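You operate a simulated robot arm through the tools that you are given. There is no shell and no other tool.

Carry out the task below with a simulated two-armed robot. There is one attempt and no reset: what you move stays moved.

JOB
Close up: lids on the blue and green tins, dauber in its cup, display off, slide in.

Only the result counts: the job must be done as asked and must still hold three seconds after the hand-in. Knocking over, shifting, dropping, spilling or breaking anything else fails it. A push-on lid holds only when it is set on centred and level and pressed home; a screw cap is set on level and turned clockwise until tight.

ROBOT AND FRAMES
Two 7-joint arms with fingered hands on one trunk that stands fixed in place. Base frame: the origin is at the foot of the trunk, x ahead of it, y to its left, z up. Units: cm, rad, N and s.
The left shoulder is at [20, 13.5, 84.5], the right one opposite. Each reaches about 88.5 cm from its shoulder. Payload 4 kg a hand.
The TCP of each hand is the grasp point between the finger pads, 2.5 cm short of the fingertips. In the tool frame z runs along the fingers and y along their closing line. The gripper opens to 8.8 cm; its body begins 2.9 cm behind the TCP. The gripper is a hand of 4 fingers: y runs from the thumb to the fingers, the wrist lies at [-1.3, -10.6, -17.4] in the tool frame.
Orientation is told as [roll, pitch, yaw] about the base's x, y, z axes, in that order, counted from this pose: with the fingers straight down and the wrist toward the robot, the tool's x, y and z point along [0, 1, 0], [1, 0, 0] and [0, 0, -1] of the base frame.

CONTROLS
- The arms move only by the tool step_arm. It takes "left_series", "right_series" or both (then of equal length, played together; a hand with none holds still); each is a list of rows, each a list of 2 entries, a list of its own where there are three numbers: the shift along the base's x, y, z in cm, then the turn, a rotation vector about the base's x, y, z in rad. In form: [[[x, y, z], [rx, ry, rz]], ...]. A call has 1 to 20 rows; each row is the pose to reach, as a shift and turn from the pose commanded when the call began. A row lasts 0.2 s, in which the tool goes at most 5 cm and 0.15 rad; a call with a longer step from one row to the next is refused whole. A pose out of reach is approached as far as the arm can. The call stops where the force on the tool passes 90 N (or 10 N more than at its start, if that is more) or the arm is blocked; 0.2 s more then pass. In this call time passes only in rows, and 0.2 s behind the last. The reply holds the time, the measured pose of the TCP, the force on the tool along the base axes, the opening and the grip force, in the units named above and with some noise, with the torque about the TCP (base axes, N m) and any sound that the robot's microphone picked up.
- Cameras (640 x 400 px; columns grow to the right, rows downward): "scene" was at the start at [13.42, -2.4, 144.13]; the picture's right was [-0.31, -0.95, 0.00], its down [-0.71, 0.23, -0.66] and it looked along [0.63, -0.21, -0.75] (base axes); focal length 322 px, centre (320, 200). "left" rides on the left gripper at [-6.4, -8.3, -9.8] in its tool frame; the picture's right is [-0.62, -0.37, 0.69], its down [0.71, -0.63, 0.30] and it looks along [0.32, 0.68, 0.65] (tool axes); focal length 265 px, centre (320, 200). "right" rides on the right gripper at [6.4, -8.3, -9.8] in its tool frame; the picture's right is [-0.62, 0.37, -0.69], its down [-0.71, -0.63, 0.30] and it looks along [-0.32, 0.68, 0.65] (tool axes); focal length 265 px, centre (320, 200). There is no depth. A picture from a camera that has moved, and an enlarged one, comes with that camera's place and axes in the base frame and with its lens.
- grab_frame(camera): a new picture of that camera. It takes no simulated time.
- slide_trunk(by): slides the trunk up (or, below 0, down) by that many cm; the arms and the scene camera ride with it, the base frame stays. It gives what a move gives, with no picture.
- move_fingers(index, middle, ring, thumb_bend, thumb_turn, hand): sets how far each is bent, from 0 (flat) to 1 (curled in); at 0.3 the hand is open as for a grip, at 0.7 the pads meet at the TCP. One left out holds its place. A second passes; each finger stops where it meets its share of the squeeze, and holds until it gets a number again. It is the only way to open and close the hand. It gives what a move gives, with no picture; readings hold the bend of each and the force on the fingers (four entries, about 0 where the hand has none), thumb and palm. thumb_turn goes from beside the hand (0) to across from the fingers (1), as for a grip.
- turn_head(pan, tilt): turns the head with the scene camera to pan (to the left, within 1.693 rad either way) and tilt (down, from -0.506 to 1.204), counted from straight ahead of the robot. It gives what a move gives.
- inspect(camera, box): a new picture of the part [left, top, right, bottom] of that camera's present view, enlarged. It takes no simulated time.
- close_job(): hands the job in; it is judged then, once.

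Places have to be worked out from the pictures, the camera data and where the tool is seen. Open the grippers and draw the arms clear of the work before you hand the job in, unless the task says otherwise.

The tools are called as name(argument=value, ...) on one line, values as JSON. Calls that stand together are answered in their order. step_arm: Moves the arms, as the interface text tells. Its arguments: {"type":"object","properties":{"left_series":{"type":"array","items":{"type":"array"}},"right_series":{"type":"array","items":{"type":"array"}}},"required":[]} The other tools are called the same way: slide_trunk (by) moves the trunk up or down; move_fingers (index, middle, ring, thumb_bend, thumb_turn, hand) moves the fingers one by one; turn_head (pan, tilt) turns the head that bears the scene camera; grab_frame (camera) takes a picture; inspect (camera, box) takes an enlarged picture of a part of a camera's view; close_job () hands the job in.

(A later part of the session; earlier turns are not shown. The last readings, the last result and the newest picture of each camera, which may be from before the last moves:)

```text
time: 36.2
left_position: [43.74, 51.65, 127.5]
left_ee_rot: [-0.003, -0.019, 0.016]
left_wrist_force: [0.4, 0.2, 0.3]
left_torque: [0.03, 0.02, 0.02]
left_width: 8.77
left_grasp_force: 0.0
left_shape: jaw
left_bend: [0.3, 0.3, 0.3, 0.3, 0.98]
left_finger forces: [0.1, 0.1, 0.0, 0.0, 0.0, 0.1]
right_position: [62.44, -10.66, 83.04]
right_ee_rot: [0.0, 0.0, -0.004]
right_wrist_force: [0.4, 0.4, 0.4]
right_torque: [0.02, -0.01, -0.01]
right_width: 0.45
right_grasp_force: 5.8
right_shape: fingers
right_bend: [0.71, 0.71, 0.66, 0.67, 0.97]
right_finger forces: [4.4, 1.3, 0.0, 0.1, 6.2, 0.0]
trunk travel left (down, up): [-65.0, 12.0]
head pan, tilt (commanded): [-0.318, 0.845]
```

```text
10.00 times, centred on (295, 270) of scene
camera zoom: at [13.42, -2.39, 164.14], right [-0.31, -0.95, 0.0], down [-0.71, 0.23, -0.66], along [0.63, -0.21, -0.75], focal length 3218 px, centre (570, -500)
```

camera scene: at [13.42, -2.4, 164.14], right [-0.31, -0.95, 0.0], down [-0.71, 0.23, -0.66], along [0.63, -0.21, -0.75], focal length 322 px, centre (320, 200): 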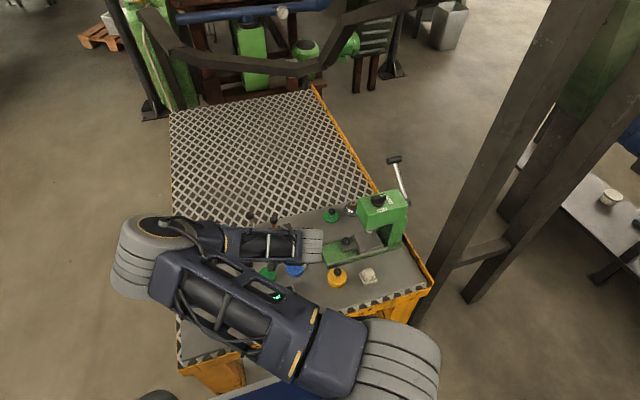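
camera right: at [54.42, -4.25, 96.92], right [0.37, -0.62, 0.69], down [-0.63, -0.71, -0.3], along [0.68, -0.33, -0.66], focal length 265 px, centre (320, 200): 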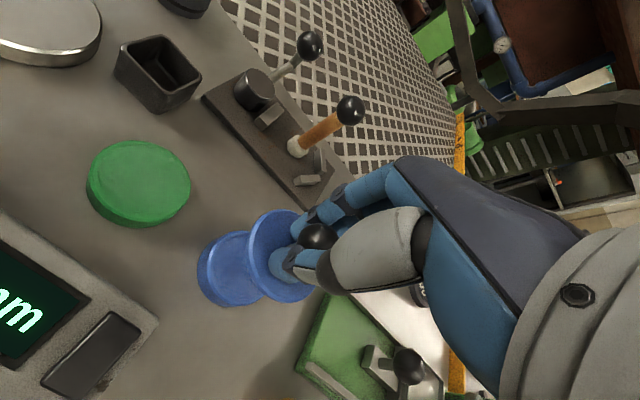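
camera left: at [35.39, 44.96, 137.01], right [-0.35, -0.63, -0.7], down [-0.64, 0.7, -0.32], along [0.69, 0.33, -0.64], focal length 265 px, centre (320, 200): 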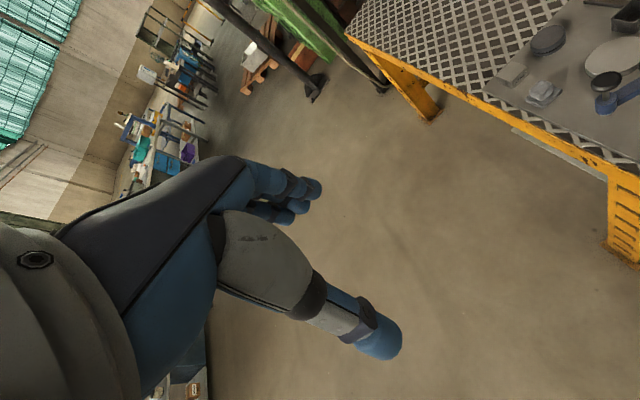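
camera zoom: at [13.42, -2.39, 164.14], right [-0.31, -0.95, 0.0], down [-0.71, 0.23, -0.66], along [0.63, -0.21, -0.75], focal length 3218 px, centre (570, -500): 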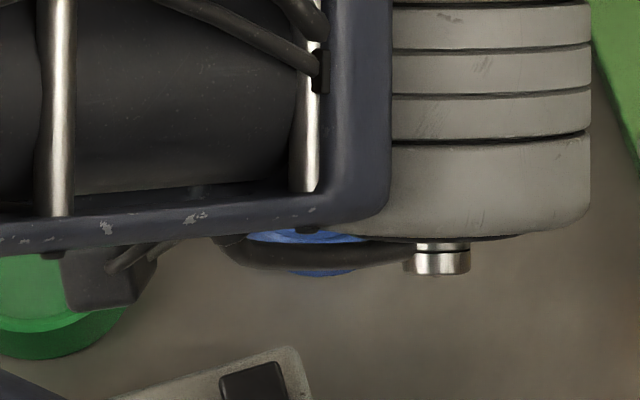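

The scene camera is blocked by the wrist here, so I rely on the hand camera. I zoom in on the gap between lid and rim.

inspect(camera="right", box=[230, 205, 310, 255])

inspect(camera="right", box=[240, 260, 336, 320])

```text
8.00 times, centred on (270, 230) of right
camera zoom: at [54.18, -4.13, 92.85], right [0.37, -0.62, 0.69], down [-0.63, -0.71, -0.3], along [0.68, -0.33, -0.66], focal length 2123 px, centre (720, -40)
```

zoom: 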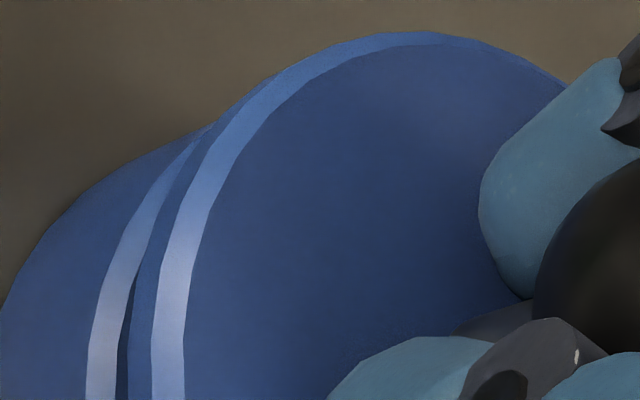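

```text
6.67 times, centred on (288, 290) of right
camera zoom: at [54.18, -4.13, 92.85], right [0.37, -0.62, 0.69], down [-0.63, -0.71, -0.3], along [0.68, -0.33, -0.66], focal length 1769 px, centre (533, -400)
```

zoom: 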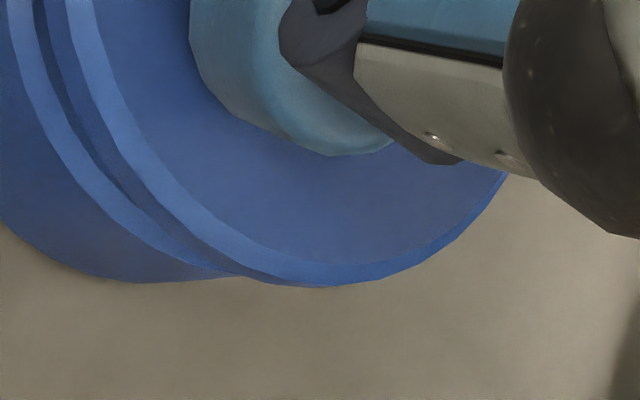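

The image fit leaves some doubt about the lid's centring along the line of sight. I lift a little and yaw the hand so the wrist moves out of the scene camera's line, giving a second direct view of lid and tin together.

step_arm(right_series=[[[0, 0, 1], [0, 0, 0.1]], [[0, 0, 2], [0, 0, 0.2]], [[0, 0, 2], [0, 0, 0.3]], [[0, 0, 2], [0, 0, 0.4]], [[0, 0, 2], [0, 0, 0.5]], [[0, 0, 2], [0, 0, 0.6]]])

grab_frame(camera="scene")

inspect(camera="scene", box=[260, 230, 340, 290])

grab_frame(camera="right")

```text
time: 37.6
left_position: [43.8, 51.76, 127.5]
left_ee_rot: [-0.002, -0.018, 0.015]
left_wrist_force: [0.8, 0.3, -0.2]
left_torque: [0.01, 0.01, 0.01]
left_width: 8.79
left_grasp_force: 0.1
left_shape: jaw
left_bend: [0.3, 0.3, 0.3, 0.3, 0.98]
left_finger forces: [0.1, 0.0, 0.1, 0.0, 0.1, 0.0]
right_position: [62.48, -10.65, 85.05]
right_ee_rot: [0.0, 0.003, 0.599]
right_wrist_force: [-0.3, 0.2, -0.4]
right_torque: [0.0, 0.01, -0.02]
right_width: 0.43
right_grasp_force: 5.8
right_shape: fingers
right_bend: [0.71, 0.71, 0.66, 0.68, 0.97]
right_finger forces: [4.5, 1.2, 0.0, 0.1, 6.2, 0.0]
trunk travel left (down, up): [-65.0, 12.0]
head pan, tilt (commanded): [-0.318, 0.845]
```

```text
taken
camera scene: at [13.42, -2.38, 164.13], right [-0.31, -0.95, 0.0], down [-0.71, 0.23, -0.66], along [0.63, -0.21, -0.75], focal length 322 px, centre (320, 200)
```

scene: 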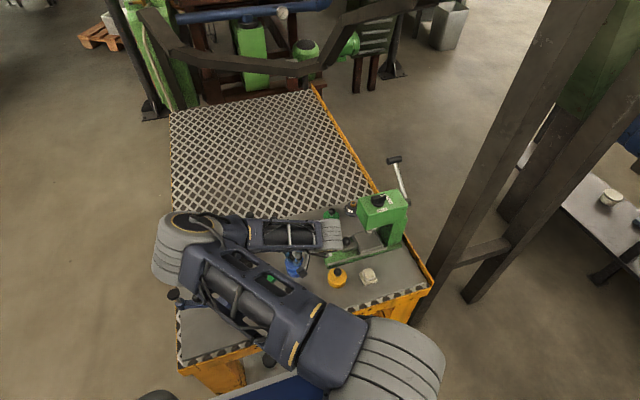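

```text
6.67 times, centred on (300, 260) of scene
camera zoom: at [13.42, -2.38, 164.13], right [-0.31, -0.95, 0.0], down [-0.71, 0.23, -0.66], along [0.63, -0.21, -0.75], focal length 2146 px, centre (453, -200)
```

zoom: 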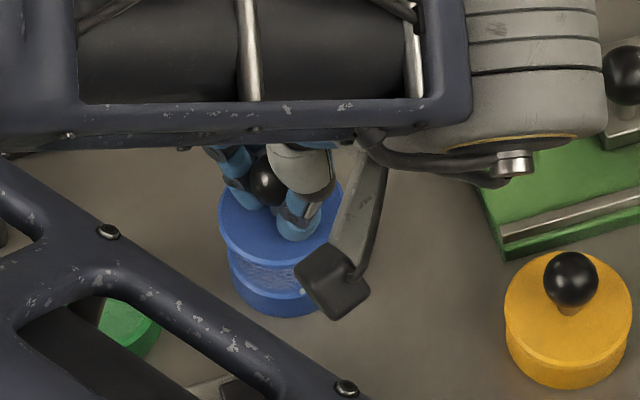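

```text
taken
camera right: at [51.99, -9.91, 94.93], right [0.66, -0.3, 0.69], down [-0.12, -0.95, -0.3], along [0.75, 0.12, -0.66], focal length 265 px, centre (320, 200)
```

right: 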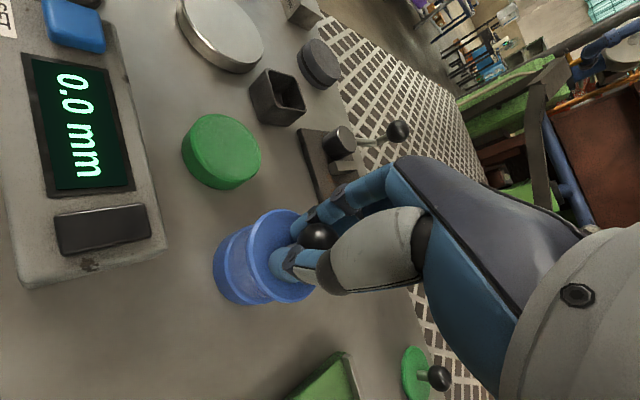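

Now lid and tin are both visible in the scene view. I zoom in further to measure them.

inspect(camera="scene", box=[282, 248, 314, 280])

inspect(camera="right", box=[200, 190, 330, 320])

```text
12.50 times, centred on (298, 264) of scene
camera zoom: at [13.42, -2.38, 164.13], right [-0.31, -0.95, 0.0], down [-0.71, 0.23, -0.66], along [0.63, -0.21, -0.75], focal length 4023 px, centre (595, -600)
```

zoom: 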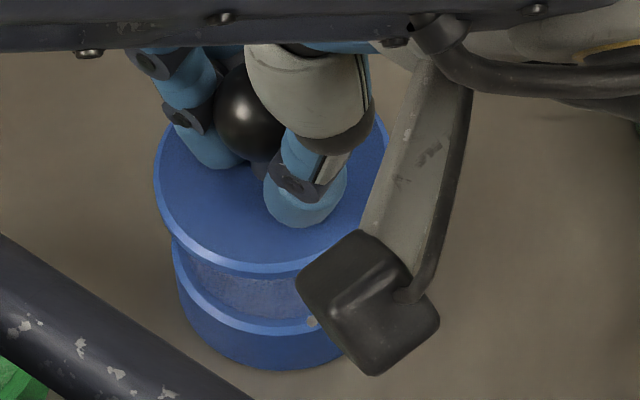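

```text
3.08 times, centred on (265, 255) of right
camera zoom: at [51.99, -9.91, 94.93], right [0.66, -0.3, 0.69], down [-0.12, -0.95, -0.3], along [0.75, 0.12, -0.66], focal length 817 px, centre (489, 31)
```

zoom: 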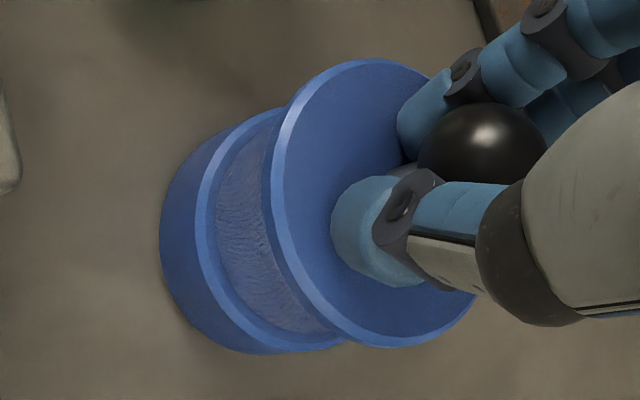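

The lid's centre shows about 0.2 cm left (+y) of the tin's axis and possibly slightly toward me. I shift to correct and lower to just above the rim, then compare outlines.

step_arm(right_series=[[[0.1, -0.1, -1], [0, 0, 0]], [[0.2, -0.18, -2.2], [0, 0, 0]]])

inspect(camera="scene", box=[282, 252, 314, 284])

inspect(camera="right", box=[200, 190, 330, 320])

```text
time: 38.2
left_position: [43.66, 51.75, 127.5]
left_ee_rot: [-0.002, -0.02, 0.015]
left_wrist_force: [0.6, 0.1, 0.5]
left_torque: [0.04, 0.0, -0.02]
left_width: 8.76
left_grasp_force: 0.1
left_shape: jaw
left_bend: [0.3, 0.3, 0.3, 0.3, 0.98]
left_finger forces: [0.1, 0.1, 0.1, 0.1, 0.1, 0.0]
right_position: [62.74, -10.8, 82.76]
right_ee_rot: [-0.001, 0.005, 0.597]
right_wrist_force: [0.3, -1.2, -0.5]
right_torque: [0.02, 0.03, 0.02]
right_width: 0.42
right_grasp_force: 5.7
right_shape: fingers
right_bend: [0.71, 0.71, 0.66, 0.68, 0.97]
right_finger forces: [4.4, 1.2, 0.1, 0.1, 6.2, 0.1]
trunk travel left (down, up): [-65.0, 12.0]
head pan, tilt (commanded): [-0.318, 0.845]
```

```text
12.50 times, centred on (298, 268) of scene
camera zoom: at [13.42, -2.39, 164.13], right [-0.31, -0.95, 0.0], down [-0.71, 0.23, -0.66], along [0.63, -0.21, -0.75], focal length 4023 px, centre (595, -650)
```

zoom: 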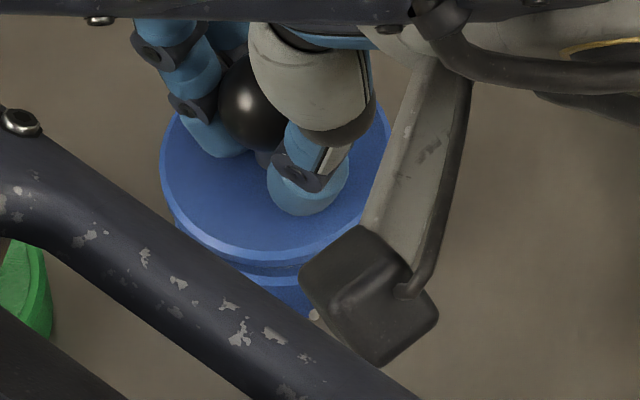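

```text
3.08 times, centred on (265, 255) of right
camera zoom: at [52.3, -9.92, 92.64], right [0.65, -0.3, 0.69], down [-0.12, -0.95, -0.3], along [0.75, 0.12, -0.66], focal length 817 px, centre (489, 31)
```

zoom: 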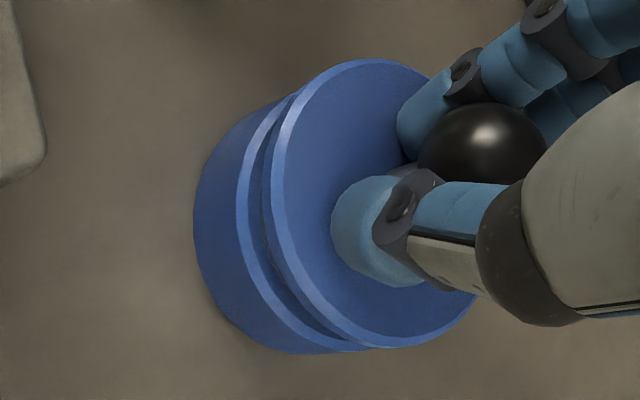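

The lid is still about 1.5 cm above the rim and, by both views, roughly 0.25 cm too near and 0.1 cm left. I correct and lower another centimetre.

step_arm(right_series=[[[0.15, -0.06, -0.5], [0, 0, 0]], [[0.25, -0.1, -1.0], [0, 0, 0]]])

inspect(camera="scene", box=[282, 254, 314, 286])

inspect(camera="right", box=[200, 190, 330, 320])

```text
time: 38.8
left_position: [43.73, 51.68, 127.55]
left_ee_rot: [-0.004, -0.02, 0.015]
left_wrist_force: [0.1, -0.4, -0.2]
left_torque: [0.0, 0.03, -0.04]
left_width: 8.77
left_grasp_force: 0.0
left_shape: jaw
left_bend: [0.3, 0.3, 0.3, 0.3, 0.98]
left_finger forces: [0.0, 0.1, 0.1, 0.0, 0.0, 0.0]
right_position: [63.17, -10.78, 82.2]
right_ee_rot: [-0.005, 0.0, 0.597]
right_wrist_force: [-11.5, 0.8, 46.0]
right_torque: [-0.15, 0.89, 0.08]
right_width: 0.43
right_grasp_force: 27.4
right_shape: fingers
right_bend: [0.71, 0.72, 0.66, 0.71, 0.96]
right_finger forces: [4.3, 0.1, 0.1, 0.0, 50.0, 0.0]
trunk travel left (down, up): [-65.0, 12.0]
head pan, tilt (commanded): [-0.318, 0.845]
```

```text
12.50 times, centred on (298, 270) of scene
camera zoom: at [13.27, -2.37, 164.25], right [-0.31, -0.95, 0.0], down [-0.71, 0.23, -0.66], along [0.63, -0.21, -0.75], focal length 4023 px, centre (595, -675)
```

zoom: 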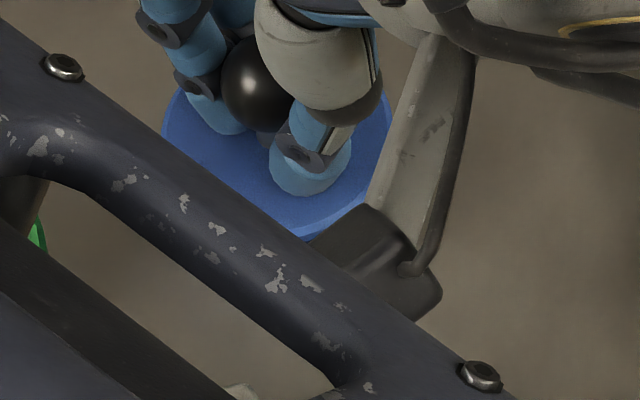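

```text
3.08 times, centred on (265, 255) of right
camera zoom: at [52.57, -10.07, 91.99], right [0.65, -0.3, 0.7], down [-0.12, -0.95, -0.3], along [0.75, 0.11, -0.65], focal length 817 px, centre (489, 31)
```

zoom: 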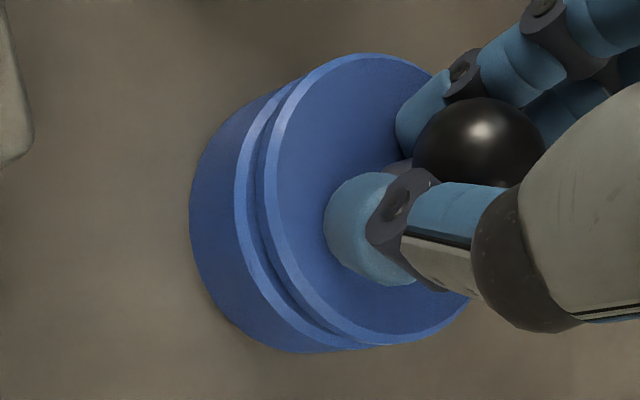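

Contact came earlier than expected: 46 N up, so the lid's underside already meets the tin. I back off 0.6 cm to relieve it and look again.

step_arm(right_series=[[[0, 0, 0.3], [0, 0, 0]], [[0, 0, 0.6], [0, 0, 0]]])

inspect(camera="right", box=[200, 190, 330, 320])

inspect(camera="right", box=[200, 200, 264, 240])

inspect(camera="scene", box=[270, 240, 330, 290])

```text
time: 39.4
left_position: [43.76, 51.62, 127.5]
left_ee_rot: [-0.002, -0.015, 0.017]
left_wrist_force: [-0.1, 0.2, 0.8]
left_torque: [0.01, -0.02, 0.0]
left_width: 8.77
left_grasp_force: 0.1
left_shape: jaw
left_bend: [0.3, 0.3, 0.3, 0.3, 0.98]
left_finger forces: [0.0, 0.0, 0.0, 0.0, 0.1, 0.0]
right_position: [63.0, -10.71, 82.4]
right_ee_rot: [0.0, 0.006, 0.599]
right_wrist_force: [-0.4, -0.1, -0.6]
right_torque: [0.0, 0.01, -0.02]
right_width: 0.4
right_grasp_force: 6.3
right_shape: fingers
right_bend: [0.71, 0.72, 0.66, 0.69, 0.97]
right_finger forces: [4.8, 1.3, 0.0, 0.1, 6.2, 0.1]
trunk travel left (down, up): [-65.0, 12.0]
head pan, tilt (commanded): [-0.318, 0.845]
```

```text
3.08 times, centred on (265, 255) of right
camera zoom: at [52.46, -10.09, 92.18], right [0.66, -0.3, 0.69], down [-0.12, -0.95, -0.3], along [0.74, 0.12, -0.66], focal length 817 px, centre (489, 31)
```

zoom: 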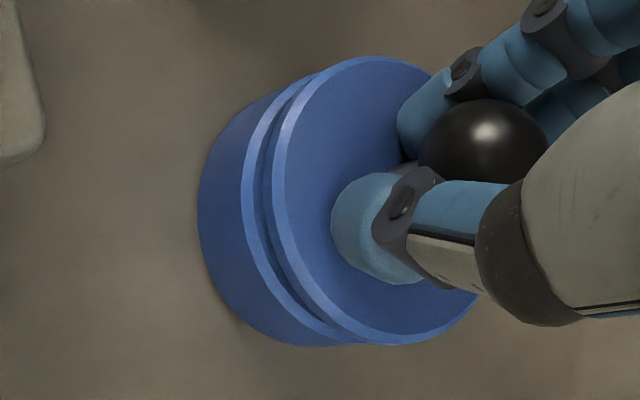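

```text
10.00 times, centred on (232, 220) of right
camera zoom: at [52.46, -10.09, 92.18], right [0.66, -0.3, 0.69], down [-0.12, -0.95, -0.3], along [0.74, 0.12, -0.66], focal length 2654 px, centre (1200, 0)
```

zoom: 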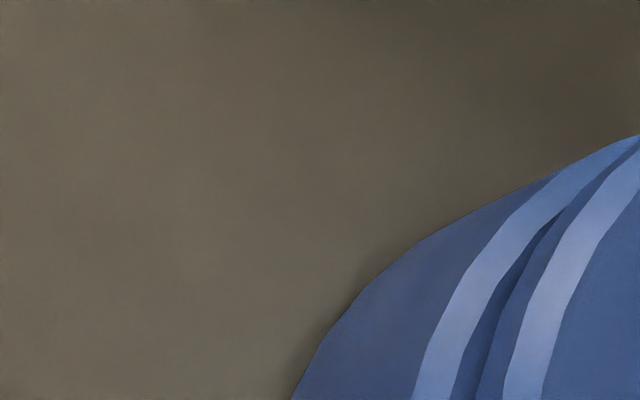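

```text
8.00 times, centred on (300, 265) of scene
camera zoom: at [13.43, -2.39, 164.07], right [-0.31, -0.95, 0.0], down [-0.71, 0.23, -0.66], along [0.63, -0.21, -0.75], focal length 2575 px, centre (480, -320)
```

zoom: 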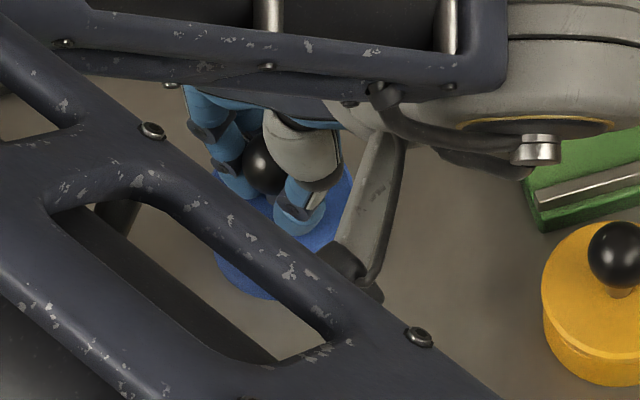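

Force is released and the lid is just above the rim. To judge centring precisely I take several high zooms around the lid and rim edge from the hand camera.

inspect(camera="right", box=[226, 196, 306, 246])

inspect(camera="right", box=[226, 246, 306, 296])

inspect(camera="right", box=[246, 260, 326, 310])

```text
8.00 times, centred on (266, 221) of right
camera zoom: at [52.46, -10.09, 92.18], right [0.66, -0.3, 0.69], down [-0.12, -0.95, -0.3], along [0.74, 0.12, -0.66], focal length 2123 px, centre (752, 32)
```

zoom: 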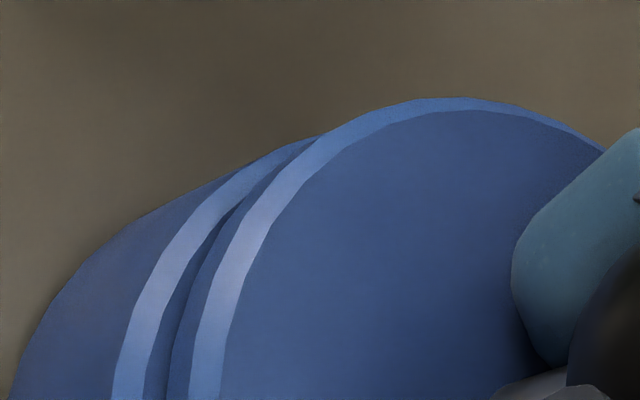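

```text
8.00 times, centred on (266, 271) of right
camera zoom: at [52.46, -10.09, 92.18], right [0.66, -0.3, 0.69], down [-0.12, -0.95, -0.3], along [0.74, 0.12, -0.66], focal length 2123 px, centre (752, -368)
```

zoom: 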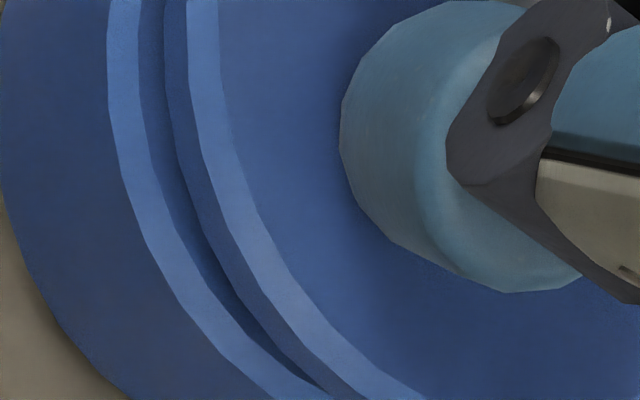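

```text
8.00 times, centred on (286, 285) of right
camera zoom: at [52.46, -10.09, 92.18], right [0.66, -0.3, 0.69], down [-0.12, -0.95, -0.3], along [0.74, 0.12, -0.66], focal length 2123 px, centre (592, -480)
```

zoom: 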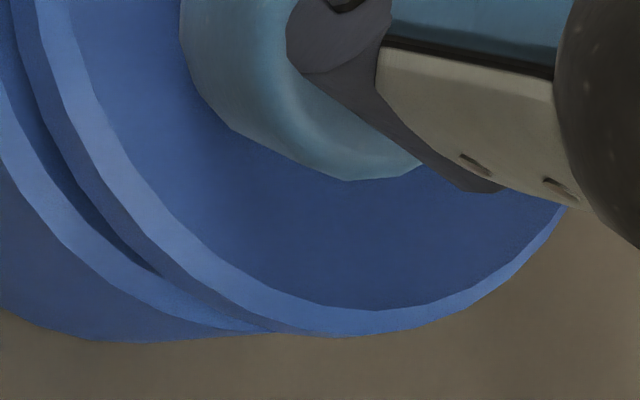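

The edge fit (lid is a 0.5 cm disc, gap ≈0.15 cm) says the lid is now about 0.26 cm too far in +x and fine in y. I raise slightly, shift back 0.26 cm and lower gently to light contact.

step_arm(right_series=[[[0, 0, 0.3], [0, 0, 0]], [[-0.26, 0.04, 0.3], [0, 0, 0]], [[-0.26, 0.04, 0.1], [0, 0, 0]], [[-0.26, 0.04, -0.1], [0, 0, 0]]])

inspect(camera="right", box=[226, 196, 306, 246])

inspect(camera="right", box=[226, 246, 306, 296])

```text
time: 40.4
left_position: [43.81, 51.56, 127.5]
left_ee_rot: [-0.002, -0.018, 0.017]
left_wrist_force: [-1.0, 0.8, 0.0]
left_torque: [0.02, 0.01, 0.01]
left_width: 8.77
left_grasp_force: 0.1
left_shape: jaw
left_bend: [0.3, 0.3, 0.3, 0.3, 0.98]
left_finger forces: [0.0, 0.0, 0.1, 0.0, 0.0, 0.0]
right_position: [62.79, -10.86, 82.69]
right_ee_rot: [0.001, 0.003, 0.598]
right_wrist_force: [-0.4, 1.3, -0.5]
right_torque: [0.0, 0.01, -0.02]
right_width: 0.39
right_grasp_force: 5.7
right_shape: fingers
right_bend: [0.71, 0.72, 0.66, 0.69, 0.97]
right_finger forces: [4.8, 1.5, 0.0, 0.0, 6.0, 0.0]
trunk travel left (down, up): [-65.0, 12.0]
head pan, tilt (commanded): [-0.318, 0.845]
```

```text
8.00 times, centred on (266, 221) of right
camera zoom: at [52.28, -10.1, 92.35], right [0.66, -0.3, 0.69], down [-0.12, -0.95, -0.3], along [0.75, 0.12, -0.66], focal length 2123 px, centre (752, 32)
```

zoom: 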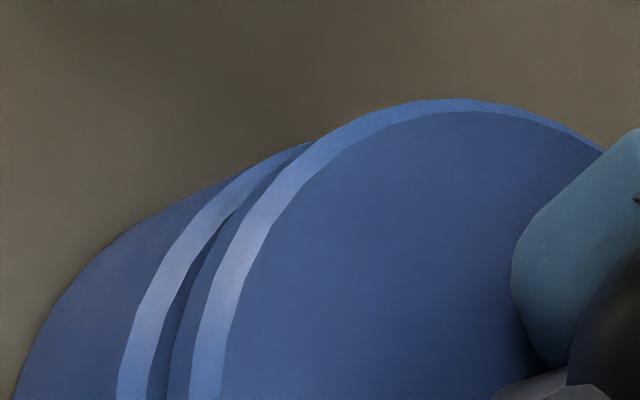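

```text
8.00 times, centred on (266, 271) of right
camera zoom: at [52.28, -10.1, 92.35], right [0.66, -0.3, 0.69], down [-0.12, -0.95, -0.3], along [0.75, 0.12, -0.66], focal length 2123 px, centre (752, -368)
```

zoom: 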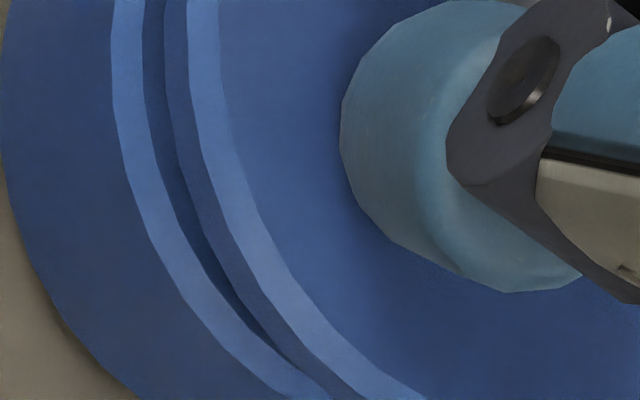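

No contact yet and edges look aligned. I continue down in 0.1 cm steps until a light contact force appears.

step_arm(right_series=[[[0, 0, -0.1], [0, 0, 0]], [[0, 0, -0.2], [0, 0, 0]], [[0, 0, -0.2], [0, 0, 0]]])

inspect(camera="right", box=[226, 246, 306, 296])

```text
time: 41.2
left_position: [43.75, 51.61, 127.39]
left_ee_rot: [-0.003, -0.021, 0.014]
left_wrist_force: [0.3, 0.0, 0.2]
left_torque: [0.01, -0.03, 0.03]
left_width: 8.78
left_grasp_force: 0.0
left_shape: jaw
left_bend: [0.3, 0.3, 0.3, 0.3, 0.98]
left_finger forces: [0.0, 0.1, 0.1, 0.1, 0.0, 0.0]
right_position: [62.71, -10.84, 82.36]
right_ee_rot: [-0.003, 0.004, 0.597]
right_wrist_force: [0.2, -0.6, 0.4]
right_torque: [0.01, 0.04, -0.02]
right_width: 0.38
right_grasp_force: 6.2
right_shape: fingers
right_bend: [0.71, 0.72, 0.66, 0.69, 0.97]
right_finger forces: [4.4, 1.5, 0.0, 0.0, 6.6, 0.0]
trunk travel left (down, up): [-65.0, 12.0]
head pan, tilt (commanded): [-0.318, 0.845]
```

```text
8.00 times, centred on (266, 271) of right
camera zoom: at [52.27, -10.14, 92.12], right [0.65, -0.3, 0.69], down [-0.12, -0.95, -0.3], along [0.75, 0.11, -0.66], focal length 2123 px, centre (752, -368)
```

zoom: 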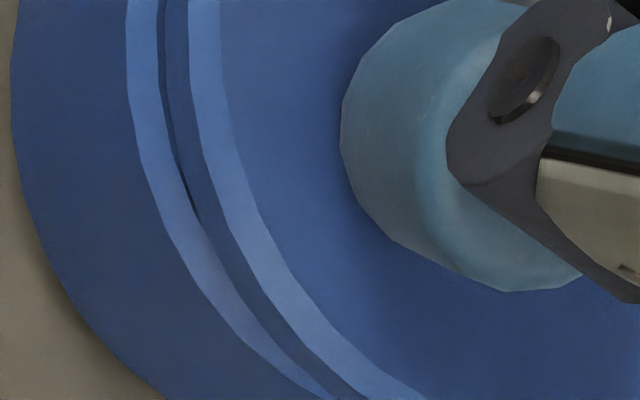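

The lid is now within about 0.1 cm of the rim with roughly 0.13 cm of +x offset left. I shift -0.12 cm and lower until touching.

step_arm(right_series=[[[-0.12, 0, 0], [0, 0, 0]], [[-0.12, 0, -0.1], [0, 0, 0]], [[-0.12, 0, -0.15], [0, 0, 0]], [[-0.12, 0, -0.15], [0, 0, 0]]])

inspect(camera="right", box=[226, 246, 306, 296])

inspect(camera="right", box=[226, 196, 306, 246])

```text
time: 42.2
left_position: [43.8, 51.76, 127.43]
left_ee_rot: [-0.002, -0.018, 0.016]
left_wrist_force: [0.5, -0.7, -0.4]
left_torque: [-0.02, 0.0, 0.01]
left_width: 8.78
left_grasp_force: 0.1
left_shape: jaw
left_bend: [0.3, 0.3, 0.3, 0.3, 0.98]
left_finger forces: [0.0, 0.0, 0.0, 0.0, 0.0, 0.1]
right_position: [62.59, -10.84, 82.31]
right_ee_rot: [-0.002, 0.001, 0.598]
right_wrist_force: [-4.0, 1.7, 20.4]
right_torque: [-0.02, 0.37, 0.03]
right_width: 0.37
right_grasp_force: 16.1
right_shape: fingers
right_bend: [0.71, 0.72, 0.66, 0.7, 0.96]
right_finger forces: [5.6, 0.4, 0.0, 0.0, 25.7, 0.0]
trunk travel left (down, up): [-65.0, 12.0]
head pan, tilt (commanded): [-0.318, 0.845]
heard: snap
```

```text
8.00 times, centred on (266, 271) of right
camera zoom: at [52.1, -10.11, 92.1], right [0.65, -0.3, 0.69], down [-0.12, -0.95, -0.3], along [0.75, 0.12, -0.65], focal length 2123 px, centre (752, -368)
```

zoom: 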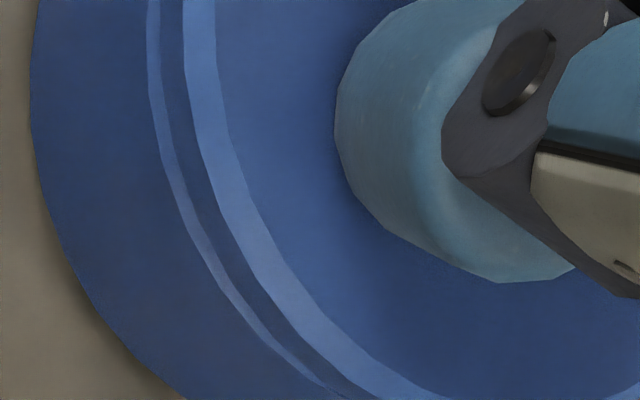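

```text
8.00 times, centred on (266, 221) of right
camera zoom: at [52.1, -10.11, 92.1], right [0.65, -0.3, 0.69], down [-0.12, -0.95, -0.3], along [0.75, 0.12, -0.65], focal length 2123 px, centre (752, 32)
```

zoom: 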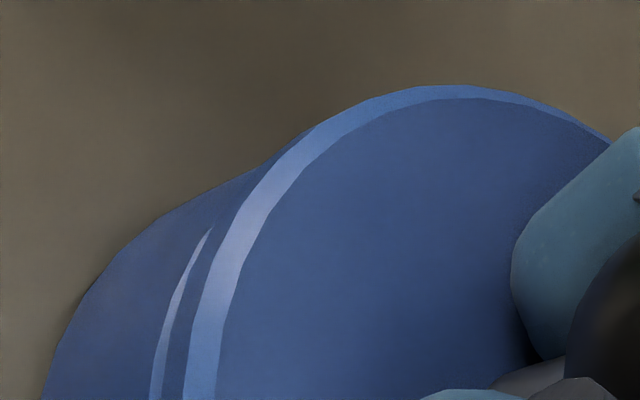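

A "snap" was heard and the lid now sits flush over the tin rim: the blue lid is home. I open the hand gently to release the knob.

move_fingers(hand="right", index=0.42, middle=0.42, ring=0.42, thumb_bend=0.42)

inspect(camera="right", box=[200, 150, 400, 350])

```text
time: 43.2
left_position: [43.68, 51.88, 127.47]
left_ee_rot: [-0.002, -0.02, 0.017]
left_wrist_force: [-0.5, 0.7, -0.8]
left_torque: [0.01, -0.03, -0.04]
left_width: 8.77
left_grasp_force: 0.0
left_shape: jaw
left_bend: [0.3, 0.3, 0.3, 0.3, 0.98]
left_finger forces: [0.1, 0.0, 0.0, 0.1, 0.0, 0.0]
right_position: [62.65, -10.92, 82.39]
right_ee_rot: [-0.001, -0.002, 0.597]
right_wrist_force: [-2.8, -2.6, 47.8]
right_torque: [0.83, -0.53, 0.01]
right_width: 4.12
right_grasp_force: 23.6
right_shape: fingers
right_bend: [0.52, 0.42, 0.42, 0.42, 0.97]
right_finger forces: [47.1, 0.1, 0.1, 0.0, 0.0, 0.0]
trunk travel left (down, up): [-65.0, 12.0]
head pan, tilt (commanded): [-0.318, 0.845]
```

```text
2.00 times, centred on (300, 250) of right
camera zoom: at [52.13, -10.12, 92.15], right [0.65, -0.3, 0.69], down [-0.12, -0.95, -0.3], along [0.75, 0.12, -0.65], focal length 531 px, centre (360, 100)
```

zoom: 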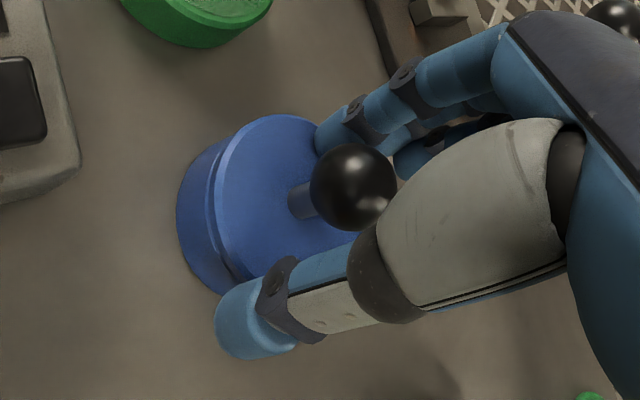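

The knob is released but the index fingertip presses on the lid's top. I raise the hand straight up to take that load off and clear the knob.

step_arm(right_series=[[[0, 0, 0.4], [0, 0, 0]], [[0, 0, 0.8], [0, 0, 0]], [[0, 0, 1.5], [0, 0, 0]], [[0, 0, 3], [0, 0, 0]], [[0, 0, 5], [0, 0, 0]], [[0, 0, 8], [0, 0, 0]]])

inspect(camera="right", box=[120, 100, 400, 350])

grab_frame(camera="scene")

```text
time: 44.6
left_position: [43.84, 51.68, 127.52]
left_ee_rot: [-0.003, -0.016, 0.016]
left_wrist_force: [0.8, -1.2, -1.1]
left_torque: [0.01, 0.04, 0.0]
left_width: 8.77
left_grasp_force: 0.0
left_shape: jaw
left_bend: [0.3, 0.3, 0.3, 0.3, 0.98]
left_finger forces: [0.0, 0.0, 0.0, 0.0, 0.0, 0.0]
right_position: [62.46, -11.11, 90.32]
right_ee_rot: [0.0, 0.005, 0.6]
right_wrist_force: [0.6, 0.5, -0.1]
right_torque: [0.01, -0.01, 0.05]
right_width: 5.87
right_grasp_force: 0.2
right_shape: fingers
right_bend: [0.42, 0.42, 0.42, 0.42, 0.97]
right_finger forces: [0.1, 0.0, 0.1, 0.0, 0.0, 0.0]
trunk travel left (down, up): [-65.0, 12.0]
head pan, tilt (commanded): [-0.318, 0.845]
```

```text
1.60 times, centred on (260, 225) of right
camera zoom: at [52.07, -10.35, 100.2], right [0.66, -0.3, 0.69], down [-0.12, -0.95, -0.3], along [0.75, 0.12, -0.66], focal length 425 px, centre (416, 160)
```

zoom: 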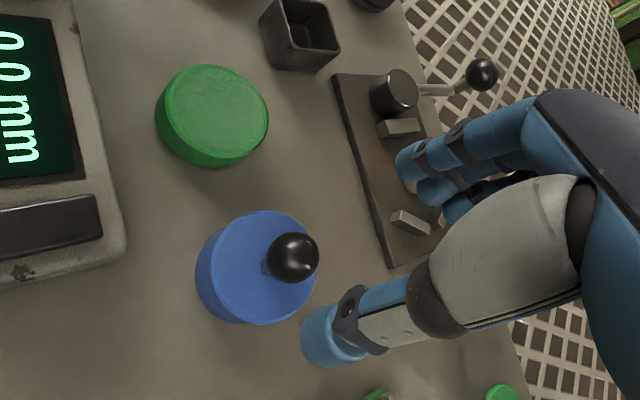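

```text
taken
camera scene: at [13.44, -2.38, 164.12], right [-0.31, -0.95, 0.0], down [-0.71, 0.23, -0.66], along [0.63, -0.21, -0.75], focal length 322 px, centre (320, 200)
```

scene: 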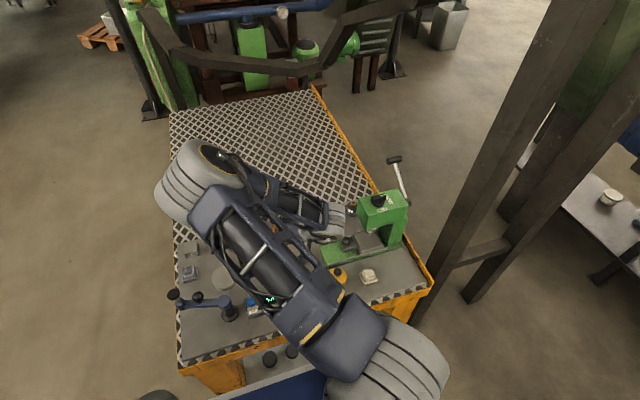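

The blue lid sits flush on its tin and nothing else moved. Next the green lid: I raise the hand, turn it to a slight negative yaw so the wrist stays away from the press, and move over the lid at [78.6,-28].

step_arm(right_series=[[[1, 0, 3], [0, 0, -0.1]], [[3, -1, 6], [0, 0, -0.2]], [[6, -2, 7], [0, 0, -0.34]], [[9, -3, 7], [0, 0, -0.48]], [[12, -5, 7], [0, 0, -0.62]], [[15, -7, 7], [0, 0, -0.76]], [[16.1, -11, 6], [0, 0, -0.88]], [[16.1, -15, 5], [0, 0, -0.95]], [[16.1, -16.9, 3], [0, 0, -0.95]]])

grab_frame(camera="right")

grab_frame(camera="scene")

```text
time: 46.6
left_position: [43.77, 51.68, 127.43]
left_ee_rot: [-0.005, -0.02, 0.016]
left_wrist_force: [-0.7, 0.1, -0.7]
left_torque: [-0.02, 0.02, -0.03]
left_width: 8.75
left_grasp_force: 0.0
left_shape: jaw
left_bend: [0.3, 0.3, 0.3, 0.3, 0.98]
left_finger forces: [0.0, 0.0, 0.1, 0.0, 0.0, 0.0]
right_position: [78.6, -27.86, 93.26]
right_ee_rot: [0.0, 0.002, -0.351]
right_wrist_force: [-0.5, 0.0, -0.5]
right_torque: [-0.03, 0.0, -0.01]
right_width: 5.88
right_grasp_force: 0.1
right_shape: fingers
right_bend: [0.42, 0.42, 0.42, 0.42, 0.97]
right_finger forces: [0.1, 0.0, 0.0, 0.0, 0.0, 0.1]
trunk travel left (down, up): [-65.0, 12.0]
head pan, tilt (commanded): [-0.318, 0.845]
```

```text
taken
camera right: at [73.0, -18.82, 103.16], right [0.13, -0.71, 0.69], down [-0.84, -0.45, -0.3], along [0.53, -0.54, -0.66], focal length 265 px, centre (320, 200)
```

right: 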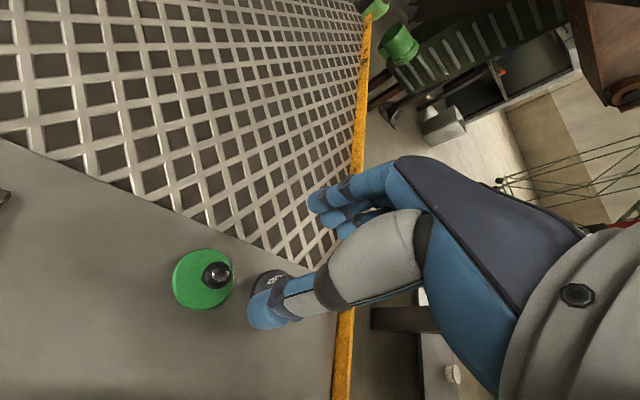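

```text
taken
camera scene: at [13.41, -2.36, 164.14], right [-0.31, -0.95, 0.0], down [-0.71, 0.23, -0.66], along [0.63, -0.21, -0.75], focal length 322 px, centre (320, 200)
```

scene: 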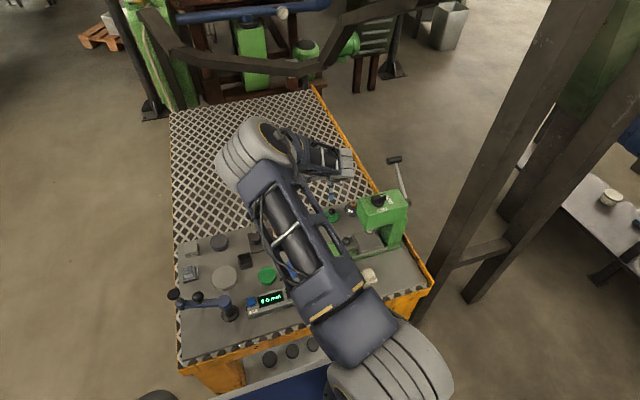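

The lid knob appears where predicted, near [78.6,-28.1]. I descend over it, to the same relative height as for the blue lid.

step_arm(right_series=[[[0, -0.2, -3], [0, 0, 0]], [[0, -0.24, -6], [0, 0, 0]], [[0, -0.24, -9], [0, 0, 0]], [[0, -0.24, -11], [0, 0, 0]], [[0, -0.24, -12.5], [0, 0, 0]], [[0, -0.24, -12.5], [0, 0, 0]]])

inspect(camera="right", box=[200, 150, 400, 350])

inspect(camera="scene", box=[290, 170, 390, 240])

```text
time: 48.0
left_position: [43.89, 51.78, 127.36]
left_ee_rot: [0.0, -0.019, 0.016]
left_wrist_force: [0.2, -0.2, 0.1]
left_torque: [0.04, 0.01, -0.03]
left_width: 8.75
left_grasp_force: 0.0
left_shape: jaw
left_bend: [0.3, 0.3, 0.3, 0.3, 0.98]
left_finger forces: [0.0, 0.1, 0.0, 0.0, 0.0, 0.1]
right_position: [78.72, -28.12, 80.75]
right_ee_rot: [-0.003, 0.004, -0.352]
right_wrist_force: [0.7, -0.7, 0.1]
right_torque: [0.01, -0.02, -0.03]
right_width: 5.87
right_grasp_force: 0.2
right_shape: fingers
right_bend: [0.42, 0.42, 0.42, 0.42, 0.97]
right_finger forces: [0.0, 0.0, 0.0, 0.0, 0.0, 0.1]
trunk travel left (down, up): [-65.0, 12.0]
head pan, tilt (commanded): [-0.318, 0.845]
```

```text
2.00 times, centred on (300, 250) of right
camera zoom: at [73.16, -19.09, 90.5], right [0.13, -0.71, 0.69], down [-0.84, -0.45, -0.3], along [0.53, -0.54, -0.66], focal length 531 px, centre (360, 100)
```

zoom: 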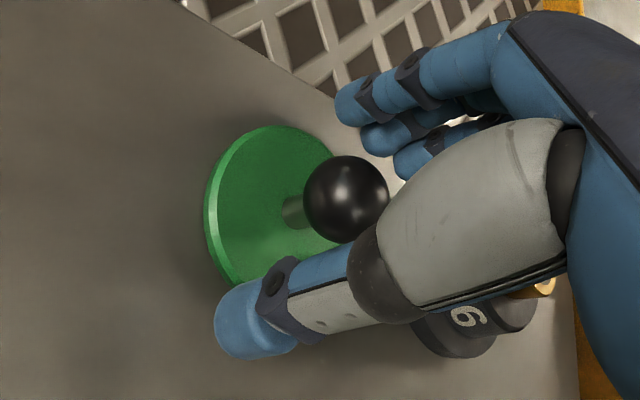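

```text
5.71 times, centred on (340, 205) of scene
camera zoom: at [13.42, -2.39, 164.13], right [-0.31, -0.95, 0.0], down [-0.71, 0.23, -0.66], along [0.63, -0.21, -0.75], focal length 1839 px, centre (206, 171)
```

zoom: 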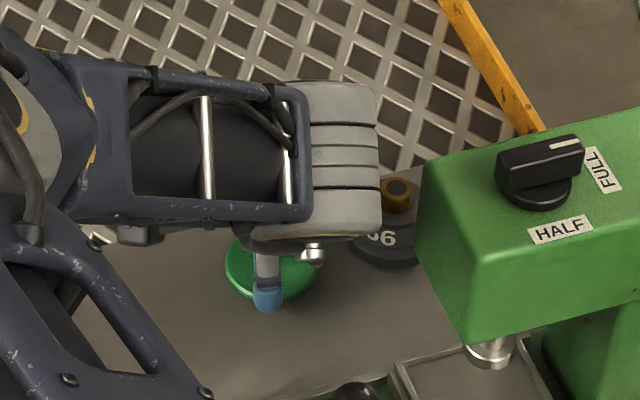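

The knob is between thumb and fingers as with the blue one, and the "56" weight is clear. I lower slightly and close on the knob.

step_arm(right_series=[[[0, 0, -0.15], [0, 0, 0]], [[0, 0, -0.15], [0, 0, 0]]])

move_fingers(hand="right", index=0.62, middle=0.62, ring=0.6, thumb_bend=0.62)

inspect(camera="right", box=[200, 150, 400, 350])

```text
time: 48.6
left_position: [43.79, 51.79, 127.52]
left_ee_rot: [-0.002, -0.019, 0.016]
left_wrist_force: [0.0, -1.0, 0.1]
left_torque: [0.0, 0.02, -0.01]
left_width: 8.78
left_grasp_force: 0.0
left_shape: jaw
left_bend: [0.3, 0.3, 0.3, 0.3, 0.98]
left_finger forces: [0.1, 0.1, 0.1, 0.0, 0.1, 0.0]
right_position: [78.71, -28.22, 80.46]
right_ee_rot: [0.0, 0.004, -0.352]
right_wrist_force: [0.3, 0.7, -0.3]
right_torque: [-0.01, 0.0, -0.03]
right_width: 5.88
right_grasp_force: 0.0
right_shape: fingers
right_bend: [0.42, 0.42, 0.42, 0.42, 0.97]
right_finger forces: [0.0, 0.1, 0.1, 0.1, 0.0, 0.0]
trunk travel left (down, up): [-65.0, 12.0]
head pan, tilt (commanded): [-0.318, 0.845]
```

```text
time: 49.6
left_position: [43.74, 51.7, 127.39]
left_ee_rot: [-0.002, -0.02, 0.016]
left_wrist_force: [0.1, 0.1, -0.2]
left_torque: [0.0, 0.0, -0.02]
left_width: 8.79
left_grasp_force: 0.0
left_shape: jaw
left_bend: [0.3, 0.3, 0.3, 0.3, 0.98]
left_finger forces: [0.0, 0.0, 0.1, 0.1, 0.0, 0.1]
right_position: [78.7, -28.08, 80.51]
right_ee_rot: [-0.001, 0.0, -0.352]
right_wrist_force: [0.4, 0.1, 3.3]
right_torque: [-0.04, -0.07, 0.03]
right_width: 1.96
right_grasp_force: 3.0
right_shape: fingers
right_bend: [0.62, 0.58, 0.6, 0.59, 0.97]
right_finger forces: [0.0, 3.2, 0.1, 0.0, 3.7, 0.1]
trunk travel left (down, up): [-65.0, 12.0]
head pan, tilt (commanded): [-0.318, 0.845]
```

```text
2.00 times, centred on (300, 250) of right
camera zoom: at [73.21, -19.06, 90.31], right [0.13, -0.71, 0.69], down [-0.84, -0.45, -0.3], along [0.53, -0.54, -0.66], focal length 531 px, centre (360, 100)
```

zoom: 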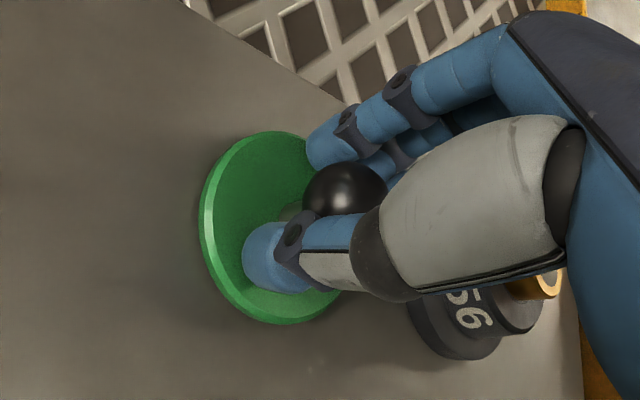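

The middle finger and thumb hold the knob, with 3 N light contact on the lid. I tighten in the same sequence as before: first to 0.68, then 0.72.

step_arm(right_series=[[[0, 0, 0.1], [0, 0, 0]], [[0, 0, 0.1], [0, 0, 0]]])

move_fingers(hand="right", index=0.68, middle=0.68, ring=0.6, thumb_bend=0.68)

move_fingers(hand="right", index=0.72, middle=0.72, ring=0.66, thumb_bend=0.72)

inspect(camera="right", box=[200, 150, 400, 350])

```text
time: 50.2
left_position: [43.89, 51.61, 127.5]
left_ee_rot: [-0.002, -0.017, 0.016]
left_wrist_force: [0.0, 0.2, -0.4]
left_torque: [0.01, 0.02, 0.02]
left_width: 8.78
left_grasp_force: 0.0
left_shape: jaw
left_bend: [0.3, 0.3, 0.3, 0.3, 0.98]
left_finger forces: [0.1, 0.0, 0.0, 0.0, 0.0, 0.0]
right_position: [78.81, -28.03, 80.52]
right_ee_rot: [-0.001, 0.003, -0.353]
right_wrist_force: [0.2, -0.9, 0.0]
right_torque: [-0.03, -0.03, -0.01]
right_width: 1.93
right_grasp_force: 3.2
right_shape: fingers
right_bend: [0.62, 0.58, 0.6, 0.59, 0.97]
right_finger forces: [0.0, 3.0, 0.1, 0.1, 3.1, 0.1]
trunk travel left (down, up): [-65.0, 12.0]
head pan, tilt (commanded): [-0.318, 0.845]
```

```text
time: 51.2
left_position: [43.8, 51.76, 127.37]
left_ee_rot: [0.0, -0.02, 0.016]
left_wrist_force: [0.5, -0.6, 0.8]
left_torque: [0.01, 0.01, -0.02]
left_width: 8.77
left_grasp_force: 0.0
left_shape: jaw
left_bend: [0.3, 0.3, 0.3, 0.3, 0.98]
left_finger forces: [0.1, 0.1, 0.0, 0.0, 0.0, 0.1]
right_position: [78.74, -28.07, 80.6]
right_ee_rot: [0.0, 0.001, -0.352]
right_wrist_force: [0.7, 0.0, 3.8]
right_torque: [-0.06, -0.09, 0.04]
right_width: 1.04
right_grasp_force: 6.5
right_shape: fingers
right_bend: [0.68, 0.59, 0.6, 0.63, 0.96]
right_finger forces: [0.0, 6.4, 0.0, 0.0, 7.3, 0.1]
trunk travel left (down, up): [-65.0, 12.0]
head pan, tilt (commanded): [-0.318, 0.845]
```

```text
time: 52.2
left_position: [43.84, 51.67, 127.49]
left_ee_rot: [-0.003, -0.019, 0.015]
left_wrist_force: [-0.6, -0.5, 0.3]
left_torque: [0.01, 0.03, -0.01]
left_width: 8.77
left_grasp_force: 0.0
left_shape: jaw
left_bend: [0.3, 0.3, 0.3, 0.3, 0.98]
left_finger forces: [0.1, 0.1, 0.0, 0.0, 0.1, 0.1]
right_position: [78.67, -28.08, 80.56]
right_ee_rot: [-0.001, 0.005, -0.352]
right_wrist_force: [0.8, -0.3, 2.5]
right_torque: [-0.07, -0.1, 0.01]
right_width: 0.66
right_grasp_force: 12.9
right_shape: fingers
right_bend: [0.71, 0.59, 0.66, 0.64, 0.96]
right_finger forces: [2.5, 9.3, 0.0, 0.0, 13.2, 0.0]
trunk travel left (down, up): [-65.0, 12.0]
head pan, tilt (commanded): [-0.318, 0.845]
```

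```text
2.00 times, centred on (300, 250) of right
camera zoom: at [73.2, -19.01, 90.37], right [0.13, -0.71, 0.69], down [-0.84, -0.45, -0.3], along [0.53, -0.54, -0.66], focal length 531 px, centre (360, 100)
```

zoom: 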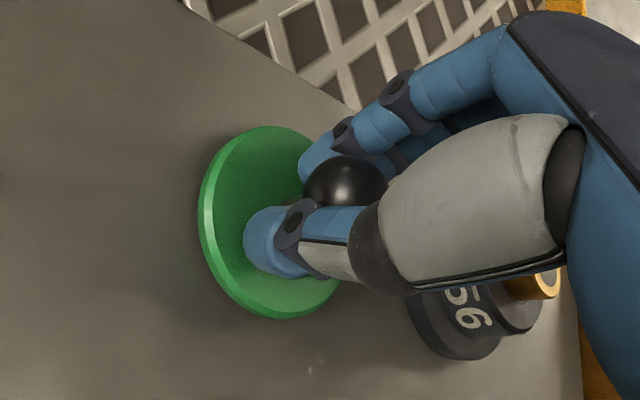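

The grip is now 13 N between thumb, middle and index. I lift 1.5 cm and check that the lid hangs level.

step_arm(right_series=[[[0, 0, 0.5], [0, 0, 0]], [[0, 0, 1], [0, 0, 0]], [[0, 0, 1.5], [0, 0, 0]], [[0, 0, 1.5], [0, 0, 0]]])

inspect(camera="right", box=[200, 150, 400, 350])

inspect(camera="scene", box=[310, 190, 360, 230])

```text
time: 53.2
left_position: [43.87, 51.69, 127.51]
left_ee_rot: [-0.002, -0.017, 0.015]
left_wrist_force: [0.2, 0.1, -0.6]
left_torque: [0.01, -0.02, -0.02]
left_width: 8.8
left_grasp_force: 0.0
left_shape: jaw
left_bend: [0.3, 0.3, 0.3, 0.3, 0.98]
left_finger forces: [0.0, 0.0, 0.0, 0.0, 0.0, 0.0]
right_position: [78.76, -28.19, 81.96]
right_ee_rot: [-0.002, 0.002, -0.352]
right_wrist_force: [-0.1, -0.2, -1.0]
right_torque: [0.0, 0.0, 0.0]
right_width: 0.66
right_grasp_force: 12.0
right_shape: fingers
right_bend: [0.71, 0.59, 0.66, 0.64, 0.96]
right_finger forces: [2.4, 8.9, 0.0, 0.1, 13.5, 0.0]
trunk travel left (down, up): [-65.0, 12.0]
head pan, tilt (commanded): [-0.318, 0.845]
```

```text
2.00 times, centred on (300, 250) of right
camera zoom: at [73.18, -19.03, 91.86], right [0.13, -0.71, 0.69], down [-0.84, -0.45, -0.3], along [0.53, -0.54, -0.66], focal length 531 px, centre (360, 100)
```

zoom: 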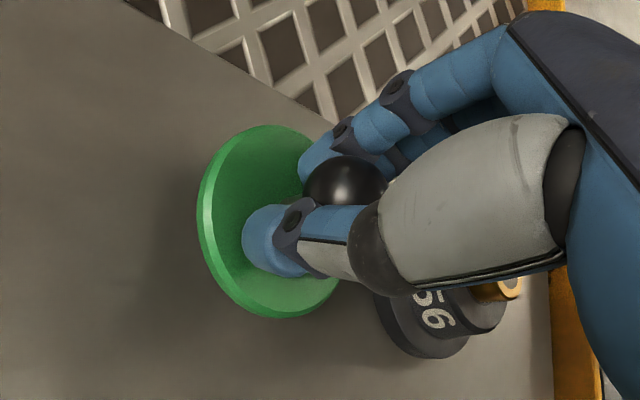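

```text
10.00 times, centred on (335, 210) of scene
camera zoom: at [13.43, -2.39, 164.13], right [-0.31, -0.95, 0.0], down [-0.71, 0.23, -0.66], along [0.63, -0.21, -0.75], focal length 3218 px, centre (170, 100)
```

zoom: 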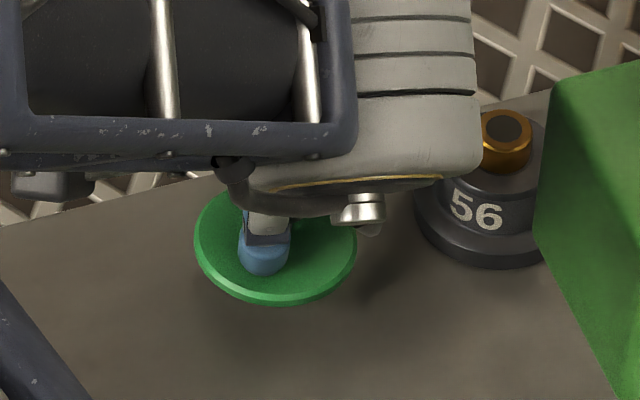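

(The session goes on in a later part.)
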